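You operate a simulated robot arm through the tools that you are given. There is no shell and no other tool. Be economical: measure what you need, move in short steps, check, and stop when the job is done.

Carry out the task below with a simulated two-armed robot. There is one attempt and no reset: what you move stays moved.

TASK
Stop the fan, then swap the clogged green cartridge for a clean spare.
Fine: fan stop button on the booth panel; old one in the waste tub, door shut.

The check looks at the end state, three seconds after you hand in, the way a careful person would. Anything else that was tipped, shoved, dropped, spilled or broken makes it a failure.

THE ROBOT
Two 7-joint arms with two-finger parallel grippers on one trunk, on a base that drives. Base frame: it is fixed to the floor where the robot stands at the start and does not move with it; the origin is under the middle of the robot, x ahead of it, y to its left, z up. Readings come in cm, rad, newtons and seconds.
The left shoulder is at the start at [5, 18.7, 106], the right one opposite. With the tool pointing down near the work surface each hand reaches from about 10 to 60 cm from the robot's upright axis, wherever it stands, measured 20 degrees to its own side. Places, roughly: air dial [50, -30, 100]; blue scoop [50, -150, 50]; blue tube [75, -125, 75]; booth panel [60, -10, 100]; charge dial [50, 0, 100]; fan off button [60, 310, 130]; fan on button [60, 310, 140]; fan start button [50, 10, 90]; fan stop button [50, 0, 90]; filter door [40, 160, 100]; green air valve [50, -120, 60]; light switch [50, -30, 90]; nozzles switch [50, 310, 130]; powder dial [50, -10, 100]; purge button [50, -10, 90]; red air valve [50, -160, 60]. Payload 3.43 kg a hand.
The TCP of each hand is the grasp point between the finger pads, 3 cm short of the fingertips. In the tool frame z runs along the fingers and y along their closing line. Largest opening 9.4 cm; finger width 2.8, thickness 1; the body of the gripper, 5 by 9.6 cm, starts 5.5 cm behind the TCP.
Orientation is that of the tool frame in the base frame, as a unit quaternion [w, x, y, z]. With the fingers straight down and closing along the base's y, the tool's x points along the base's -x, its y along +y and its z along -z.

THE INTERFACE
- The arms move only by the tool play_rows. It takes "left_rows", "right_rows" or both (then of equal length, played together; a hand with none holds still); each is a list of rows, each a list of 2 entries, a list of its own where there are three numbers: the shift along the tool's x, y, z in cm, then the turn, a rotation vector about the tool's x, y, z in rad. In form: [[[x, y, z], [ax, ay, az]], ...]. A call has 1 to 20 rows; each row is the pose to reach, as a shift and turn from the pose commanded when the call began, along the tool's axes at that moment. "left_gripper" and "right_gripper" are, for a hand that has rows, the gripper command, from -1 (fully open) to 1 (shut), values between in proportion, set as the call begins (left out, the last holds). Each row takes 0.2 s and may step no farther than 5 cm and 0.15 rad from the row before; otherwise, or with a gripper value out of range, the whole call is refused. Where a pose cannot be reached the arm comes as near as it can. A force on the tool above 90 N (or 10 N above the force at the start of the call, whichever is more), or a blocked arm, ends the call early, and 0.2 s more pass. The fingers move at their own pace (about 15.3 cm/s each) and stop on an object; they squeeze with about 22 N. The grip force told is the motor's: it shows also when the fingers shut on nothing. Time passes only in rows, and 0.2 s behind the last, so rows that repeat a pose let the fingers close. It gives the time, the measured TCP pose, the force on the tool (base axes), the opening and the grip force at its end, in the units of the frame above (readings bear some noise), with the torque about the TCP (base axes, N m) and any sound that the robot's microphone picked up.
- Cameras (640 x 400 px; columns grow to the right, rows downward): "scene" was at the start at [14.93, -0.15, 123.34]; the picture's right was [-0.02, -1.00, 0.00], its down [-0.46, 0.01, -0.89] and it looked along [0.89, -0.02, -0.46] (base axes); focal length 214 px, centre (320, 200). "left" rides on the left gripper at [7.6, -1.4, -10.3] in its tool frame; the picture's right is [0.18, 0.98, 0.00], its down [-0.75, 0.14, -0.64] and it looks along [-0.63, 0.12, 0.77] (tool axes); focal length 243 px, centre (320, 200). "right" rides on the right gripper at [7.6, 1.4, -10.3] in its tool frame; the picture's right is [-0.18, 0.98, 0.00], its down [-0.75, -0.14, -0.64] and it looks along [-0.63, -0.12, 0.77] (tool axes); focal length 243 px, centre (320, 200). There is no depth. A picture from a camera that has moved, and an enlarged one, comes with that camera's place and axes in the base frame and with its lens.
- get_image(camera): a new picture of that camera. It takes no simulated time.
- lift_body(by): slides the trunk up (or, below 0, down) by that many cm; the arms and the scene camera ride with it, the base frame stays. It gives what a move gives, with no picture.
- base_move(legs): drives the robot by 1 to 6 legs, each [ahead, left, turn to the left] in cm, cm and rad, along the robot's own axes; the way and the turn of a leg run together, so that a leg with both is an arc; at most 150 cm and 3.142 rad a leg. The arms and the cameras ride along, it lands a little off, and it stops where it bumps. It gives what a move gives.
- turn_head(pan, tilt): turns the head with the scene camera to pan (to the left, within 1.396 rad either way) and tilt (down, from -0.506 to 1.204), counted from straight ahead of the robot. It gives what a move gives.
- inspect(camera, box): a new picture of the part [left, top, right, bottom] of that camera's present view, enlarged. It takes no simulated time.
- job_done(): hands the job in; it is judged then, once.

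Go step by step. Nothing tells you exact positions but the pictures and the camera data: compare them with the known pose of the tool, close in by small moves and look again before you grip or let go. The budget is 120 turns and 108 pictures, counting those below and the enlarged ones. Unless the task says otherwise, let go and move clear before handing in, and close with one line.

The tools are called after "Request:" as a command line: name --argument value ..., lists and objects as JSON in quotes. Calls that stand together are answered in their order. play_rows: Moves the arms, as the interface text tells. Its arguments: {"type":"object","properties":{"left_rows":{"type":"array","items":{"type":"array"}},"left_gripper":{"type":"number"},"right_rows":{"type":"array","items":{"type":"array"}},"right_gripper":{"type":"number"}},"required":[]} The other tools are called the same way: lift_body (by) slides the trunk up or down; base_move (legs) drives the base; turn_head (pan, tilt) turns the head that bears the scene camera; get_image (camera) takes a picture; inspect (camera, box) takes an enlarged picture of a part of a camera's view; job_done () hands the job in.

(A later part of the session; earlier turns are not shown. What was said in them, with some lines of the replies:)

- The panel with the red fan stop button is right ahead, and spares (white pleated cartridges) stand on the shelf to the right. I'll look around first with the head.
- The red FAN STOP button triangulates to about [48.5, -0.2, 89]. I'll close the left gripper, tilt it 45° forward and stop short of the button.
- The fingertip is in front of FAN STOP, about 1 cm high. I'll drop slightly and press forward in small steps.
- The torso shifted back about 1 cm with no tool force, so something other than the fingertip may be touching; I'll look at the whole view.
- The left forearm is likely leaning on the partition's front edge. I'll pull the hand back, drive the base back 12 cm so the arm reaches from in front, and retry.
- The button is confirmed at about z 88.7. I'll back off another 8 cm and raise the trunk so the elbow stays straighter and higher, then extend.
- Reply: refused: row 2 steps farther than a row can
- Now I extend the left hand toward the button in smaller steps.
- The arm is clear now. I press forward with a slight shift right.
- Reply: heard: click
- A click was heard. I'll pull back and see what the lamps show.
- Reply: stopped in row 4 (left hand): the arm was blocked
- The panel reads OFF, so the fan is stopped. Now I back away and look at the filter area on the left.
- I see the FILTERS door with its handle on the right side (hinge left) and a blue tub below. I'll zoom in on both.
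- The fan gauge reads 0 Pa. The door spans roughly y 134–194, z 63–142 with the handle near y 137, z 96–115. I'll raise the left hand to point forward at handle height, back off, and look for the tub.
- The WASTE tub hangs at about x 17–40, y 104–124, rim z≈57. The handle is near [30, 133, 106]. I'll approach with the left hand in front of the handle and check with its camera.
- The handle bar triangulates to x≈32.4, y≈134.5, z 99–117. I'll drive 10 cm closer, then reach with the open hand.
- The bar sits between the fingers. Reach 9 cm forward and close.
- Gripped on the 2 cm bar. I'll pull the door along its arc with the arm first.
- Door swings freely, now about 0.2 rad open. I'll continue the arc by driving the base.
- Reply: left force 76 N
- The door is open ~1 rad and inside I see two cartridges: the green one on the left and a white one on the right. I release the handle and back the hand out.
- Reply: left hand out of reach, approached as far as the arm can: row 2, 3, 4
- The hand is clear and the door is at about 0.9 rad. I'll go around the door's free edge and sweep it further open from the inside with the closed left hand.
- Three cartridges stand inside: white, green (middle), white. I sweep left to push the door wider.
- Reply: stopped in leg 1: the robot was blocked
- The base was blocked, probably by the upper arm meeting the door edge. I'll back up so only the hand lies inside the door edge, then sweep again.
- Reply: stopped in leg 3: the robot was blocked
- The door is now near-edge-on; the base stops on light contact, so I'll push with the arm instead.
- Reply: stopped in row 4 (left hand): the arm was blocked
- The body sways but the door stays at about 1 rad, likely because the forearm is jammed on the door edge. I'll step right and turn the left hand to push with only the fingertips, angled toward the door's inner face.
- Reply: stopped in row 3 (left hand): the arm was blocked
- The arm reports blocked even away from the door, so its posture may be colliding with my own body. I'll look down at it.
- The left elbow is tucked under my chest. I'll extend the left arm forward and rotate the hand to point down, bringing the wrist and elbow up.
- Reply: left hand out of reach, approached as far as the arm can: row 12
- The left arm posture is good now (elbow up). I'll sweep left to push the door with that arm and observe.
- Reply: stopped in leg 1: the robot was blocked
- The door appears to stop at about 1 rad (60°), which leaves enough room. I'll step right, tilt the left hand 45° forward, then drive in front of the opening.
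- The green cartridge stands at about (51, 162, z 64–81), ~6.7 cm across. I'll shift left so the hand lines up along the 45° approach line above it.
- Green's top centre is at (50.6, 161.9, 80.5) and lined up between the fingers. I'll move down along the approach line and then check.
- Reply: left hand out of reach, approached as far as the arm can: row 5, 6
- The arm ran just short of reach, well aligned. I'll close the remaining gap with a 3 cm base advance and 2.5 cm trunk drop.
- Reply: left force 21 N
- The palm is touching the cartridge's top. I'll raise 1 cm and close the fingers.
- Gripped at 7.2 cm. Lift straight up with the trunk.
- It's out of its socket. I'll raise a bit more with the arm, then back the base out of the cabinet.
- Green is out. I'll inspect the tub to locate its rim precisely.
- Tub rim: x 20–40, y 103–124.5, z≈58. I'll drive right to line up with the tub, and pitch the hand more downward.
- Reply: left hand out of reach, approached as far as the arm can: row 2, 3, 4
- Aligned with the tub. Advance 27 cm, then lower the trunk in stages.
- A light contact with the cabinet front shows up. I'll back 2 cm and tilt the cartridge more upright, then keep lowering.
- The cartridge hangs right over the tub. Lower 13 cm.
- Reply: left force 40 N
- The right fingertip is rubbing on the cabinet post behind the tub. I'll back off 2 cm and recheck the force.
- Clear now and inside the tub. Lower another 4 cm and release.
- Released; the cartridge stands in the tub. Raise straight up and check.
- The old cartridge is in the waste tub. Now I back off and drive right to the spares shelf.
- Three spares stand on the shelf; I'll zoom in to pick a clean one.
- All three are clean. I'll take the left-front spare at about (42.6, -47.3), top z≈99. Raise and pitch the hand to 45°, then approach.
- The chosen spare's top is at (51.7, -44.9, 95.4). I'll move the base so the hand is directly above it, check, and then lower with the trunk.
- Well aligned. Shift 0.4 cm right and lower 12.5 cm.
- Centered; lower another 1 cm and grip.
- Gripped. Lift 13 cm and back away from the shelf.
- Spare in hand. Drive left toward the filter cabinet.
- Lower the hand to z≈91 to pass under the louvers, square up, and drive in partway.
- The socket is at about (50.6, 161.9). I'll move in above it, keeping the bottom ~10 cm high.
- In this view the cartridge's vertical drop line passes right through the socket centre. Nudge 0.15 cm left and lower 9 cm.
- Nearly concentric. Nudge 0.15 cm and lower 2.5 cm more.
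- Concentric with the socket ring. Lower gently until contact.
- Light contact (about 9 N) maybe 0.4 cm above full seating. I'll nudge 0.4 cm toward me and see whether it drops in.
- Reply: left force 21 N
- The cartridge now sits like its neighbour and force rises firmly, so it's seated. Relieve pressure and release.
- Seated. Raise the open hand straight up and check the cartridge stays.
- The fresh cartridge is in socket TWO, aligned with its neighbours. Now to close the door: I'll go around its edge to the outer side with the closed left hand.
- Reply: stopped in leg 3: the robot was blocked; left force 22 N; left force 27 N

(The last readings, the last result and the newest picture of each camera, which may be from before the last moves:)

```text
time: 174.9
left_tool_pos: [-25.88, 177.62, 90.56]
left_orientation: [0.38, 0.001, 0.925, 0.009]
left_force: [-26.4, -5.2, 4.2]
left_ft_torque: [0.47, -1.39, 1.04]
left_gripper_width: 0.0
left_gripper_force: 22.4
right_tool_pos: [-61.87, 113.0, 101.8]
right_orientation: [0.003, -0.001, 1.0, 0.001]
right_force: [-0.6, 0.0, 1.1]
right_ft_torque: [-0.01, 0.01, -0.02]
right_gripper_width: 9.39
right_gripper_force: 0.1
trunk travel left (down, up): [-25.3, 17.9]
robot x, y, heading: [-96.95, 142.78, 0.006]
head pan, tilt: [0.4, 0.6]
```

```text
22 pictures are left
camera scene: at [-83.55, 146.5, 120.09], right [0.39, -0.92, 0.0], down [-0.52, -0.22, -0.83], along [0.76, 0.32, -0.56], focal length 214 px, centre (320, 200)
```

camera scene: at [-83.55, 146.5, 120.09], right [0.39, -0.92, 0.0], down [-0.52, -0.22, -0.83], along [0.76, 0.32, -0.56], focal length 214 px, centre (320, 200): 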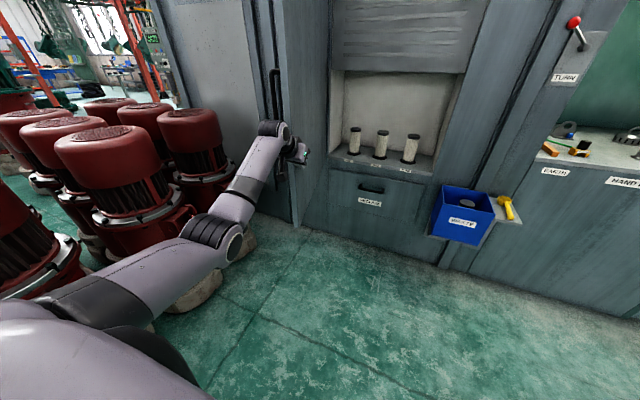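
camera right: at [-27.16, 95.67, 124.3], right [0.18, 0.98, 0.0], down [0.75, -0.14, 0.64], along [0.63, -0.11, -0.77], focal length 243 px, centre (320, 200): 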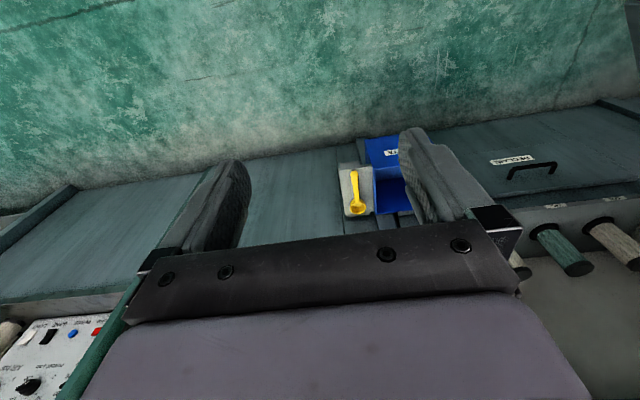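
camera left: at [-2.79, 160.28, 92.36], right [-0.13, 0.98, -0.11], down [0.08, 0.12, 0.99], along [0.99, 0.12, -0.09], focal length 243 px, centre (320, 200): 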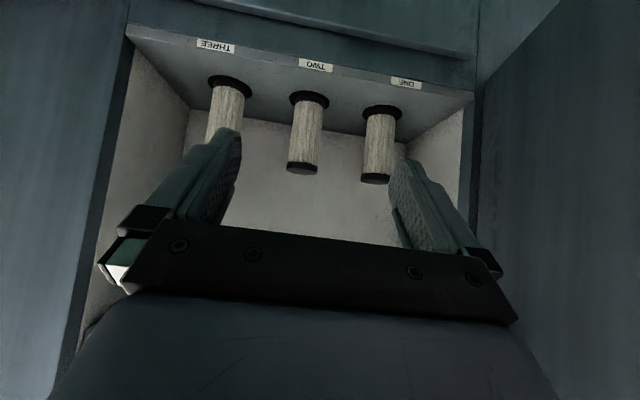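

The sweep actually pushed the door wider open, to nearly 90°, and my fingertip is against its edge. Back off, then go left past it.

Request:
base_move --legs '[[-9, -1, 0], [0, 24, 0]]'

Request:
get_image --camera "scene"

```text
time: 177.5
left_tool_pos: [-33.1, 185.05, 90.28]
left_orientation: [0.38, 0.001, 0.925, 0.008]
left_force: [0.0, 0.0, 0.7]
left_ft_torque: [0.02, -0.01, 0.03]
left_gripper_width: 0.01
left_gripper_force: 21.8
right_tool_pos: [-68.86, 120.03, 101.65]
right_orientation: [0.001, -0.002, 1.0, 0.0]
right_force: [0.1, -0.1, 1.1]
right_ft_torque: [0.01, -0.02, 0.0]
right_gripper_width: 9.39
right_gripper_force: 0.1
trunk travel left (down, up): [-25.3, 17.9]
robot x, y, heading: [-104.57, 150.22, 0.007]
head pan, tilt: [0.4, 0.6]
stopped in leg 2: the robot was blocked; the commanded pose is now the measured one
```

```text
21 pictures are left
camera scene: at [-90.57, 153.63, 120.05], right [0.39, -0.92, 0.0], down [-0.52, -0.22, -0.83], along [0.76, 0.32, -0.56], focal length 214 px, centre (320, 200)
```

scene: 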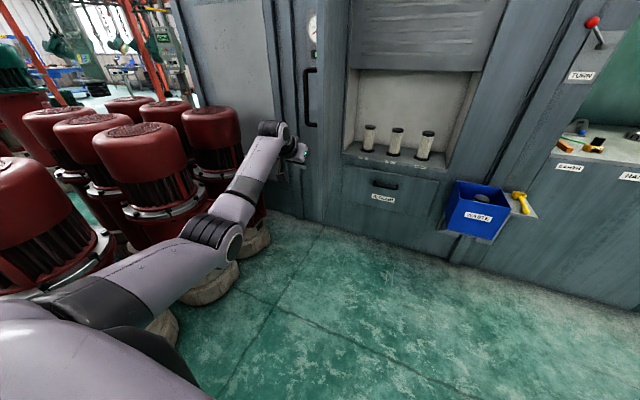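

Blocked with no tool force; I need to see what is on my left.

Request:
turn_head --pan 1.39 --tilt 0.75

Request:
get_image --camera "scene"

```text
time: 178.8
left_tool_pos: [-33.12, 185.11, 90.17]
left_orientation: [0.378, 0.0, 0.926, 0.009]
left_force: [0.4, -0.5, 0.2]
left_ft_torque: [-0.01, 0.01, 0.03]
left_gripper_width: 0.02
left_gripper_force: 22.0
right_tool_pos: [-68.82, 120.13, 101.76]
right_orientation: [0.001, -0.002, 1.0, 0.001]
right_force: [-0.6, -0.4, 0.4]
right_ft_torque: [0.01, 0.0, -0.03]
right_gripper_width: 9.38
right_gripper_force: 0.0
trunk travel left (down, up): [-25.3, 17.9]
robot x, y, heading: [-104.27, 150.22, 0.006]
head pan, tilt: [1.389, 0.75]
```

```text
20 pictures are left
camera scene: at [-97.22, 158.35, 118.76], right [0.98, -0.18, 0.0], down [-0.12, -0.67, -0.73], along [0.13, 0.72, -0.68], focal length 214 px, centre (320, 200)
```

scene: 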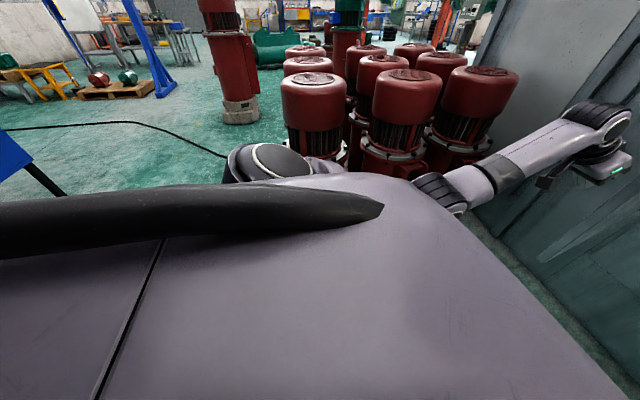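

Nothing obvious at my left; perhaps the fingertip met the door edge again. Back up 12 cm more and try left again.

Request:
base_move --legs '[[-12, 0, 0], [0, 18, 0]]'

Request:
turn_head --pan 0.5 --tilt 0.5

Request:
get_image --camera "scene"

```text
time: 179.5
left_tool_pos: [-33.05, 184.94, 90.29]
left_orientation: [0.379, 0.001, 0.925, 0.008]
left_force: [-0.6, -0.7, -0.8]
left_ft_torque: [-0.02, 0.0, 0.01]
left_gripper_width: 0.0
left_gripper_force: 21.6
right_tool_pos: [-68.75, 119.95, 101.75]
right_orientation: [0.0, -0.001, 1.0, 0.001]
right_force: [-0.4, -0.5, 0.3]
right_ft_torque: [-0.02, -0.02, 0.03]
right_gripper_width: 9.39
right_gripper_force: 0.0
trunk travel left (down, up): [-25.3, 17.9]
robot x, y, heading: [-104.62, 149.98, 0.002]
head pan, tilt: [1.389, 0.75]
stopped in leg 1: the robot was blocked; the commanded pose is now the measured one
```

```text
time: 180.7
left_tool_pos: [-33.01, 184.98, 90.25]
left_orientation: [0.379, 0.001, 0.925, 0.008]
left_force: [1.3, -0.6, -0.2]
left_ft_torque: [0.04, 0.0, 0.02]
left_gripper_width: 0.0
left_gripper_force: 22.1
right_tool_pos: [-68.84, 120.06, 101.75]
right_orientation: [0.001, -0.001, 1.0, 0.001]
right_force: [0.1, -0.1, -1.1]
right_ft_torque: [0.0, 0.03, 0.02]
right_gripper_width: 9.4
right_gripper_force: 0.1
trunk travel left (down, up): [-25.3, 17.9]
robot x, y, heading: [-104.63, 150.34, 0.005]
head pan, tilt: [0.499, 0.499]
```

```text
19 pictures are left
camera scene: at [-90.72, 154.56, 120.95], right [0.48, -0.88, 0.0], down [-0.42, -0.23, -0.88], along [0.77, 0.42, -0.48], focal length 214 px, centre (320, 200)
```

scene: 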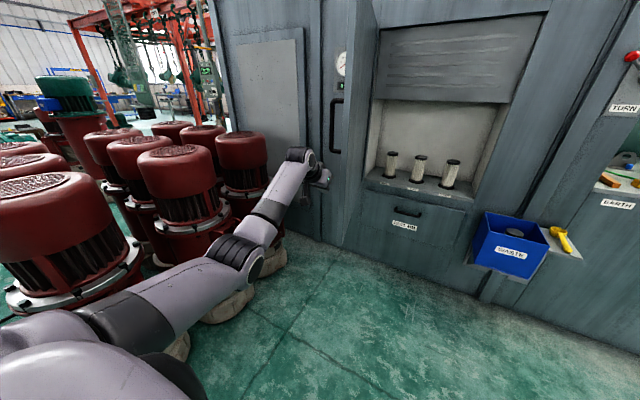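

Backward motion is also blocked, so something stands close behind me. I'll retract the arm instead, move slightly forward, then slide left.

Request:
play_rows --left_rows '[[[2.8, 0, -2.8], [0, 0, 0]], [[5.6, 0, -5.6], [0, 0, 0]], [[8.5, 0, -8.5], [0, 0, 0]]]'

Request:
base_move --legs '[[7, 0, 0], [0, 14, 0]]'

Request:
get_image --camera "scene"

```text
time: 181.5
left_tool_pos: [-45.35, 184.77, 90.43]
left_orientation: [0.379, 0.0, 0.925, 0.008]
left_force: [-0.4, 0.2, -0.2]
left_ft_torque: [0.01, 0.03, -0.01]
left_gripper_width: 0.04
left_gripper_force: 21.9
right_tool_pos: [-68.8, 120.0, 101.73]
right_orientation: [0.001, -0.001, 1.0, 0.001]
right_force: [-0.9, -0.2, 1.3]
right_ft_torque: [0.01, -0.01, 0.0]
right_gripper_width: 9.4
right_gripper_force: 0.0
trunk travel left (down, up): [-25.3, 17.9]
robot x, y, heading: [-104.78, 149.68, -0.001]
head pan, tilt: [0.499, 0.499]
```

```text
time: 183.9
left_tool_pos: [-38.12, 198.64, 90.28]
left_orientation: [0.379, 0.0, 0.925, 0.008]
left_force: [0.5, 0.4, -0.1]
left_ft_torque: [0.02, 0.01, 0.0]
left_gripper_width: 0.0
left_gripper_force: 22.0
right_tool_pos: [-61.75, 133.92, 101.77]
right_orientation: [0.001, -0.002, 1.0, 0.001]
right_force: [-0.6, -0.5, -0.2]
right_ft_torque: [0.0, 0.01, 0.02]
right_gripper_width: 9.41
right_gripper_force: 0.1
trunk travel left (down, up): [-25.3, 17.9]
robot x, y, heading: [-97.19, 163.81, 0.007]
head pan, tilt: [0.499, 0.499]
```

```text
18 pictures are left
camera scene: at [-83.63, 168.36, 120.95], right [0.48, -0.88, 0.0], down [-0.42, -0.23, -0.88], along [0.77, 0.42, -0.48], focal length 214 px, centre (320, 200)
```

scene: 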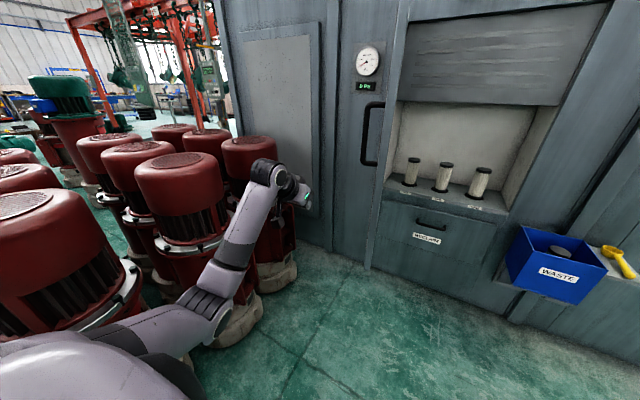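

The hand is now clear on the outside of the door. I'll drive forward and then sweep along the closing arc.

Request:
base_move --legs '[[25, 0, -0.007], [0, -11, 0], [3.3, -14.8, 0], [7.5, -13, 0], [11, -10.3, 0]]'

Request:
get_image --camera "scene"

```text
time: 191.1
left_tool_pos: [8.6, 149.21, 90.32]
left_orientation: [0.38, 0.005, 0.925, 0.006]
left_force: [0.0, 0.8, -0.2]
left_ft_torque: [-0.04, -0.05, 0.01]
left_gripper_width: 0.0
left_gripper_force: 21.9
right_tool_pos: [-15.57, 84.73, 101.69]
right_orientation: [0.0, 0.003, 1.0, 0.0]
right_force: [-0.1, 0.0, 1.5]
right_ft_torque: [-0.04, 0.03, 0.01]
right_gripper_width: 9.42
right_gripper_force: 0.0
trunk travel left (down, up): [-25.3, 17.9]
robot x, y, heading: [-50.95, 115.26, -0.0]
head pan, tilt: [0.499, 0.499]
```

```text
17 pictures are left
camera scene: at [-37.16, 119.4, 120.95], right [0.48, -0.88, 0.0], down [-0.42, -0.23, -0.88], along [0.77, 0.42, -0.48], focal length 214 px, centre (320, 200)
```

scene: 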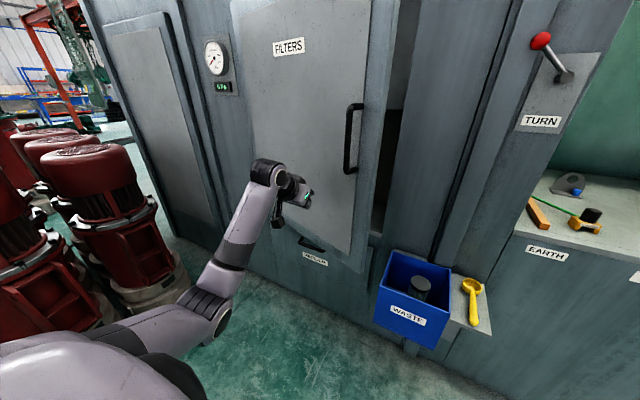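

The door is swinging shut, about 0.4 rad left. Continue pushing forward toward the closed position.

Request:
base_move --legs '[[11.2, -3, 0], [12, -1, 0]]'

Request:
get_image --camera "scene"

```text
time: 193.1
left_tool_pos: [31.6, 145.21, 90.36]
left_orientation: [0.379, 0.004, 0.925, 0.007]
left_force: [-0.9, 0.0, 0.4]
left_ft_torque: [-0.02, 0.0, -0.01]
left_gripper_width: 0.02
left_gripper_force: 21.9
right_tool_pos: [7.6, 80.71, 101.67]
right_orientation: [0.001, 0.001, 1.0, 0.001]
right_force: [-0.2, -0.5, 0.3]
right_ft_torque: [0.03, -0.02, 0.0]
right_gripper_width: 9.4
right_gripper_force: 0.0
trunk travel left (down, up): [-25.3, 17.9]
robot x, y, heading: [-27.8, 111.0, -0.006]
head pan, tilt: [0.499, 0.499]
```

```text
16 pictures are left
camera scene: at [-14.09, 115.31, 120.95], right [0.48, -0.88, 0.0], down [-0.42, -0.23, -0.88], along [0.77, 0.42, -0.48], focal length 214 px, centre (320, 200)
```

scene: 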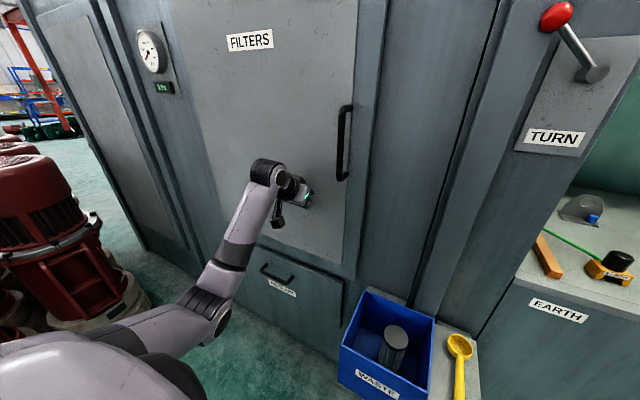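

Almost shut. Finish with small arm pushes, watching the force.

Request:
play_rows --left_rows '[[[-0.7, 0, 0.7], [0, 0, 0]], [[-1.4, 0, 1.4], [0, 0, 0]], [[-1.8, 0, 1.8], [0, 0, 0]], [[-2.2, 0, 2.2], [0, 0, 0]]]'

Request:
inspect --camera "scene" --box '[160, 0, 420, 300]'

```text
time: 193.8
left_tool_pos: [32.21, 145.25, 90.38]
left_orientation: [0.367, 0.003, 0.93, 0.007]
left_force: [-40.4, -5.3, 15.2]
left_ft_torque: [-0.13, 0.02, -0.14]
left_gripper_width: 0.0
left_gripper_force: 22.2
right_tool_pos: [7.07, 80.51, 102.03]
right_orientation: [0.004, 0.0, 1.0, 0.002]
right_force: [0.2, -1.6, 0.7]
right_ft_torque: [0.03, 0.02, -0.04]
right_gripper_width: 9.41
right_gripper_force: 0.0
trunk travel left (down, up): [-25.3, 17.9]
robot x, y, heading: [-28.06, 110.98, 0.001]
head pan, tilt: [0.499, 0.499]
stopped in row 3 (left hand): the force on the tool passed its limit at 97 N (the readings are from after the stop); the commanded pose is now the measured one
```

```text
1.33 times, centred on (290, 150) of scene
camera zoom: at [-14.93, 115.2, 121.08], right [0.48, -0.88, 0.0], down [-0.41, -0.23, -0.88], along [0.77, 0.42, -0.47], focal length 286 px, centre (360, 267)
```

zoom: 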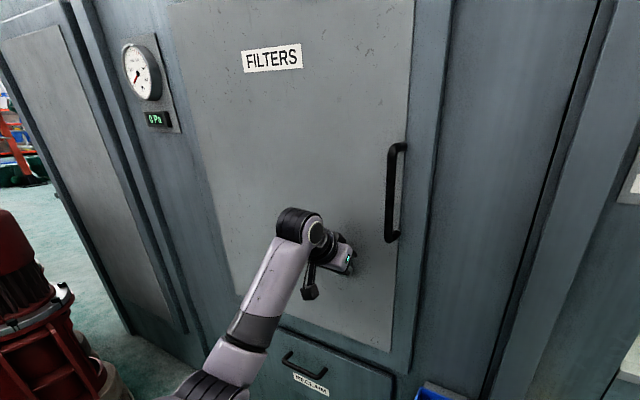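

The door hit its stop firmly, so it's shut. I back away and verify.

Request:
base_move --legs '[[-40, 0, 0]]'

Request:
get_image --camera "scene"

Request:
turn_head --pan -0.5 --tilt 0.45

Request:
get_image --camera "scene"

```text
time: 196.3
left_tool_pos: [-7.39, 145.1, 89.79]
left_orientation: [0.364, 0.005, 0.931, 0.006]
left_force: [0.0, -0.1, -0.7]
left_ft_torque: [0.01, 0.0, 0.01]
left_gripper_width: 0.0
left_gripper_force: 21.8
right_tool_pos: [-33.1, 80.61, 101.73]
right_orientation: [0.0, 0.003, 1.0, 0.0]
right_force: [0.5, -0.3, 0.5]
right_ft_torque: [0.0, 0.02, 0.04]
right_gripper_width: 9.38
right_gripper_force: 0.1
trunk travel left (down, up): [-25.3, 17.9]
robot x, y, heading: [-67.99, 111.15, 0.001]
head pan, tilt: [0.499, 0.499]
```

```text
14 pictures are left
camera scene: at [-54.67, 115.35, 120.96], right [0.47, -0.88, 0.0], down [-0.42, -0.23, -0.88], along [0.77, 0.42, -0.48], focal length 214 px, centre (320, 200)
```

scene: 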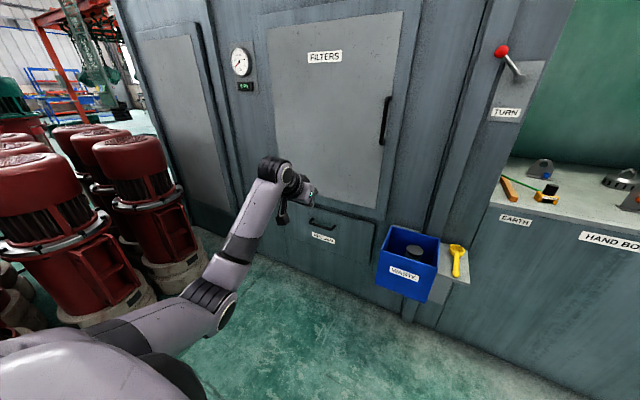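

```text
time: 197.6
left_tool_pos: [-7.34, 145.14, 89.92]
left_orientation: [0.364, 0.005, 0.931, 0.006]
left_force: [0.0, 0.4, -0.3]
left_ft_torque: [0.02, -0.01, -0.01]
left_gripper_width: 0.02
left_gripper_force: 21.8
right_tool_pos: [-32.97, 80.5, 101.74]
right_orientation: [0.001, 0.004, 1.0, 0.0]
right_force: [0.0, -0.4, -1.0]
right_ft_torque: [0.03, 0.02, 0.01]
right_gripper_width: 9.42
right_gripper_force: 0.1
trunk travel left (down, up): [-25.3, 17.9]
robot x, y, heading: [-68.66, 111.15, -0.005]
head pan, tilt: [-0.499, 0.45]
```

```text
13 pictures are left
camera scene: at [-54.61, 106.6, 121.4], right [-0.48, -0.88, 0.0], down [-0.38, 0.21, -0.9], along [0.79, -0.43, -0.44], focal length 214 px, centre (320, 200)
```

scene: 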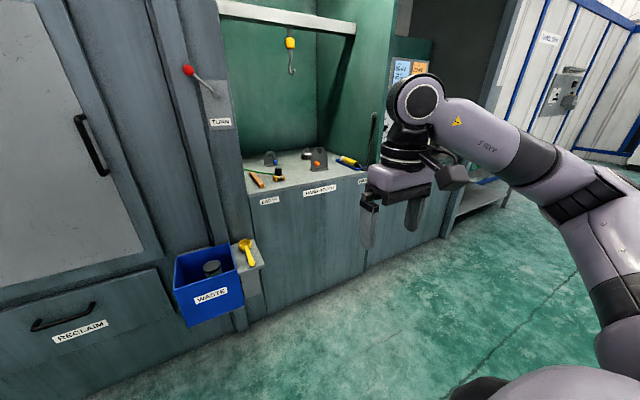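

Door is shut, the old cartridge is in the tub, and everything else looks in place. I'll check what I bumped behind earlier.

Request:
base_move --legs '[[0, 0, 0.9]]'

Request:
turn_head --pan 1.35 --tilt 0.45

Request:
get_image --camera "scene"

```text
time: 200.4
left_tool_pos: [-57.92, 180.18, 89.68]
left_orientation: [0.324, -0.406, 0.838, 0.166]
left_force: [-0.3, 0.5, -0.3]
left_ft_torque: [0.01, -0.03, -0.02]
left_gripper_width: 0.0
left_gripper_force: 22.1
right_tool_pos: [-22.86, 120.45, 101.76]
right_orientation: [0.001, -0.438, 0.899, 0.0]
right_force: [0.3, 0.0, -0.4]
right_ft_torque: [0.0, -0.02, -0.02]
right_gripper_width: 9.4
right_gripper_force: 0.1
trunk travel left (down, up): [-25.3, 17.9]
robot x, y, heading: [-68.45, 111.5, 0.908]
head pan, tilt: [-0.499, 0.45]
```

```text
time: 202.2
left_tool_pos: [-58.19, 180.23, 89.79]
left_orientation: [0.324, -0.406, 0.838, 0.166]
left_force: [0.0, 0.3, 0.1]
left_ft_torque: [-0.01, 0.05, -0.01]
left_gripper_width: 0.0
left_gripper_force: 21.7
right_tool_pos: [-22.79, 120.46, 101.68]
right_orientation: [0.0, -0.439, 0.898, 0.002]
right_force: [-0.2, -0.9, 0.5]
right_ft_torque: [0.01, 0.0, -0.01]
right_gripper_width: 9.42
right_gripper_force: 0.0
trunk travel left (down, up): [-25.3, 17.9]
robot x, y, heading: [-68.65, 110.71, 0.907]
head pan, tilt: [1.349, 0.45]
```

```text
12 pictures are left
camera scene: at [-70.73, 122.77, 121.4], right [0.77, 0.63, 0.0], down [0.28, -0.34, -0.9], along [-0.57, 0.7, -0.44], focal length 214 px, centre (320, 200)
```

scene: 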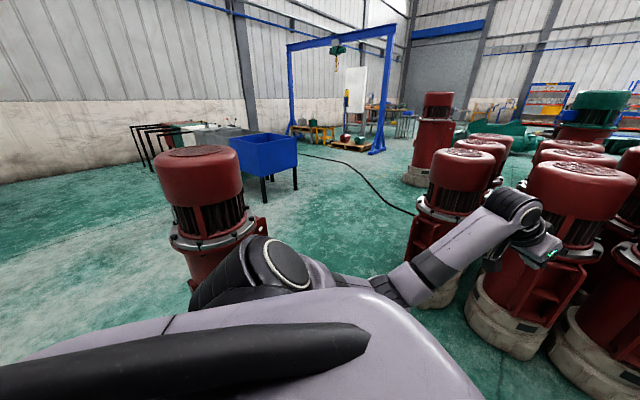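

A motor stands close behind me, upright and unmoved, and everything else is in place. I'm handing in.

Request:
job_done

```text
The job is handed in.
```

The fan is stopped (the panel reads OFF), the green cartridge is in the waste tub, a clean spare is in socket TWO, and the filter door is shut. While backing up to close the door, the base bumped to a stop against something behind me, most likely a heavy motor. The motor was still upright when I looked afterwards, though I can't rule out that it shifted slightly.
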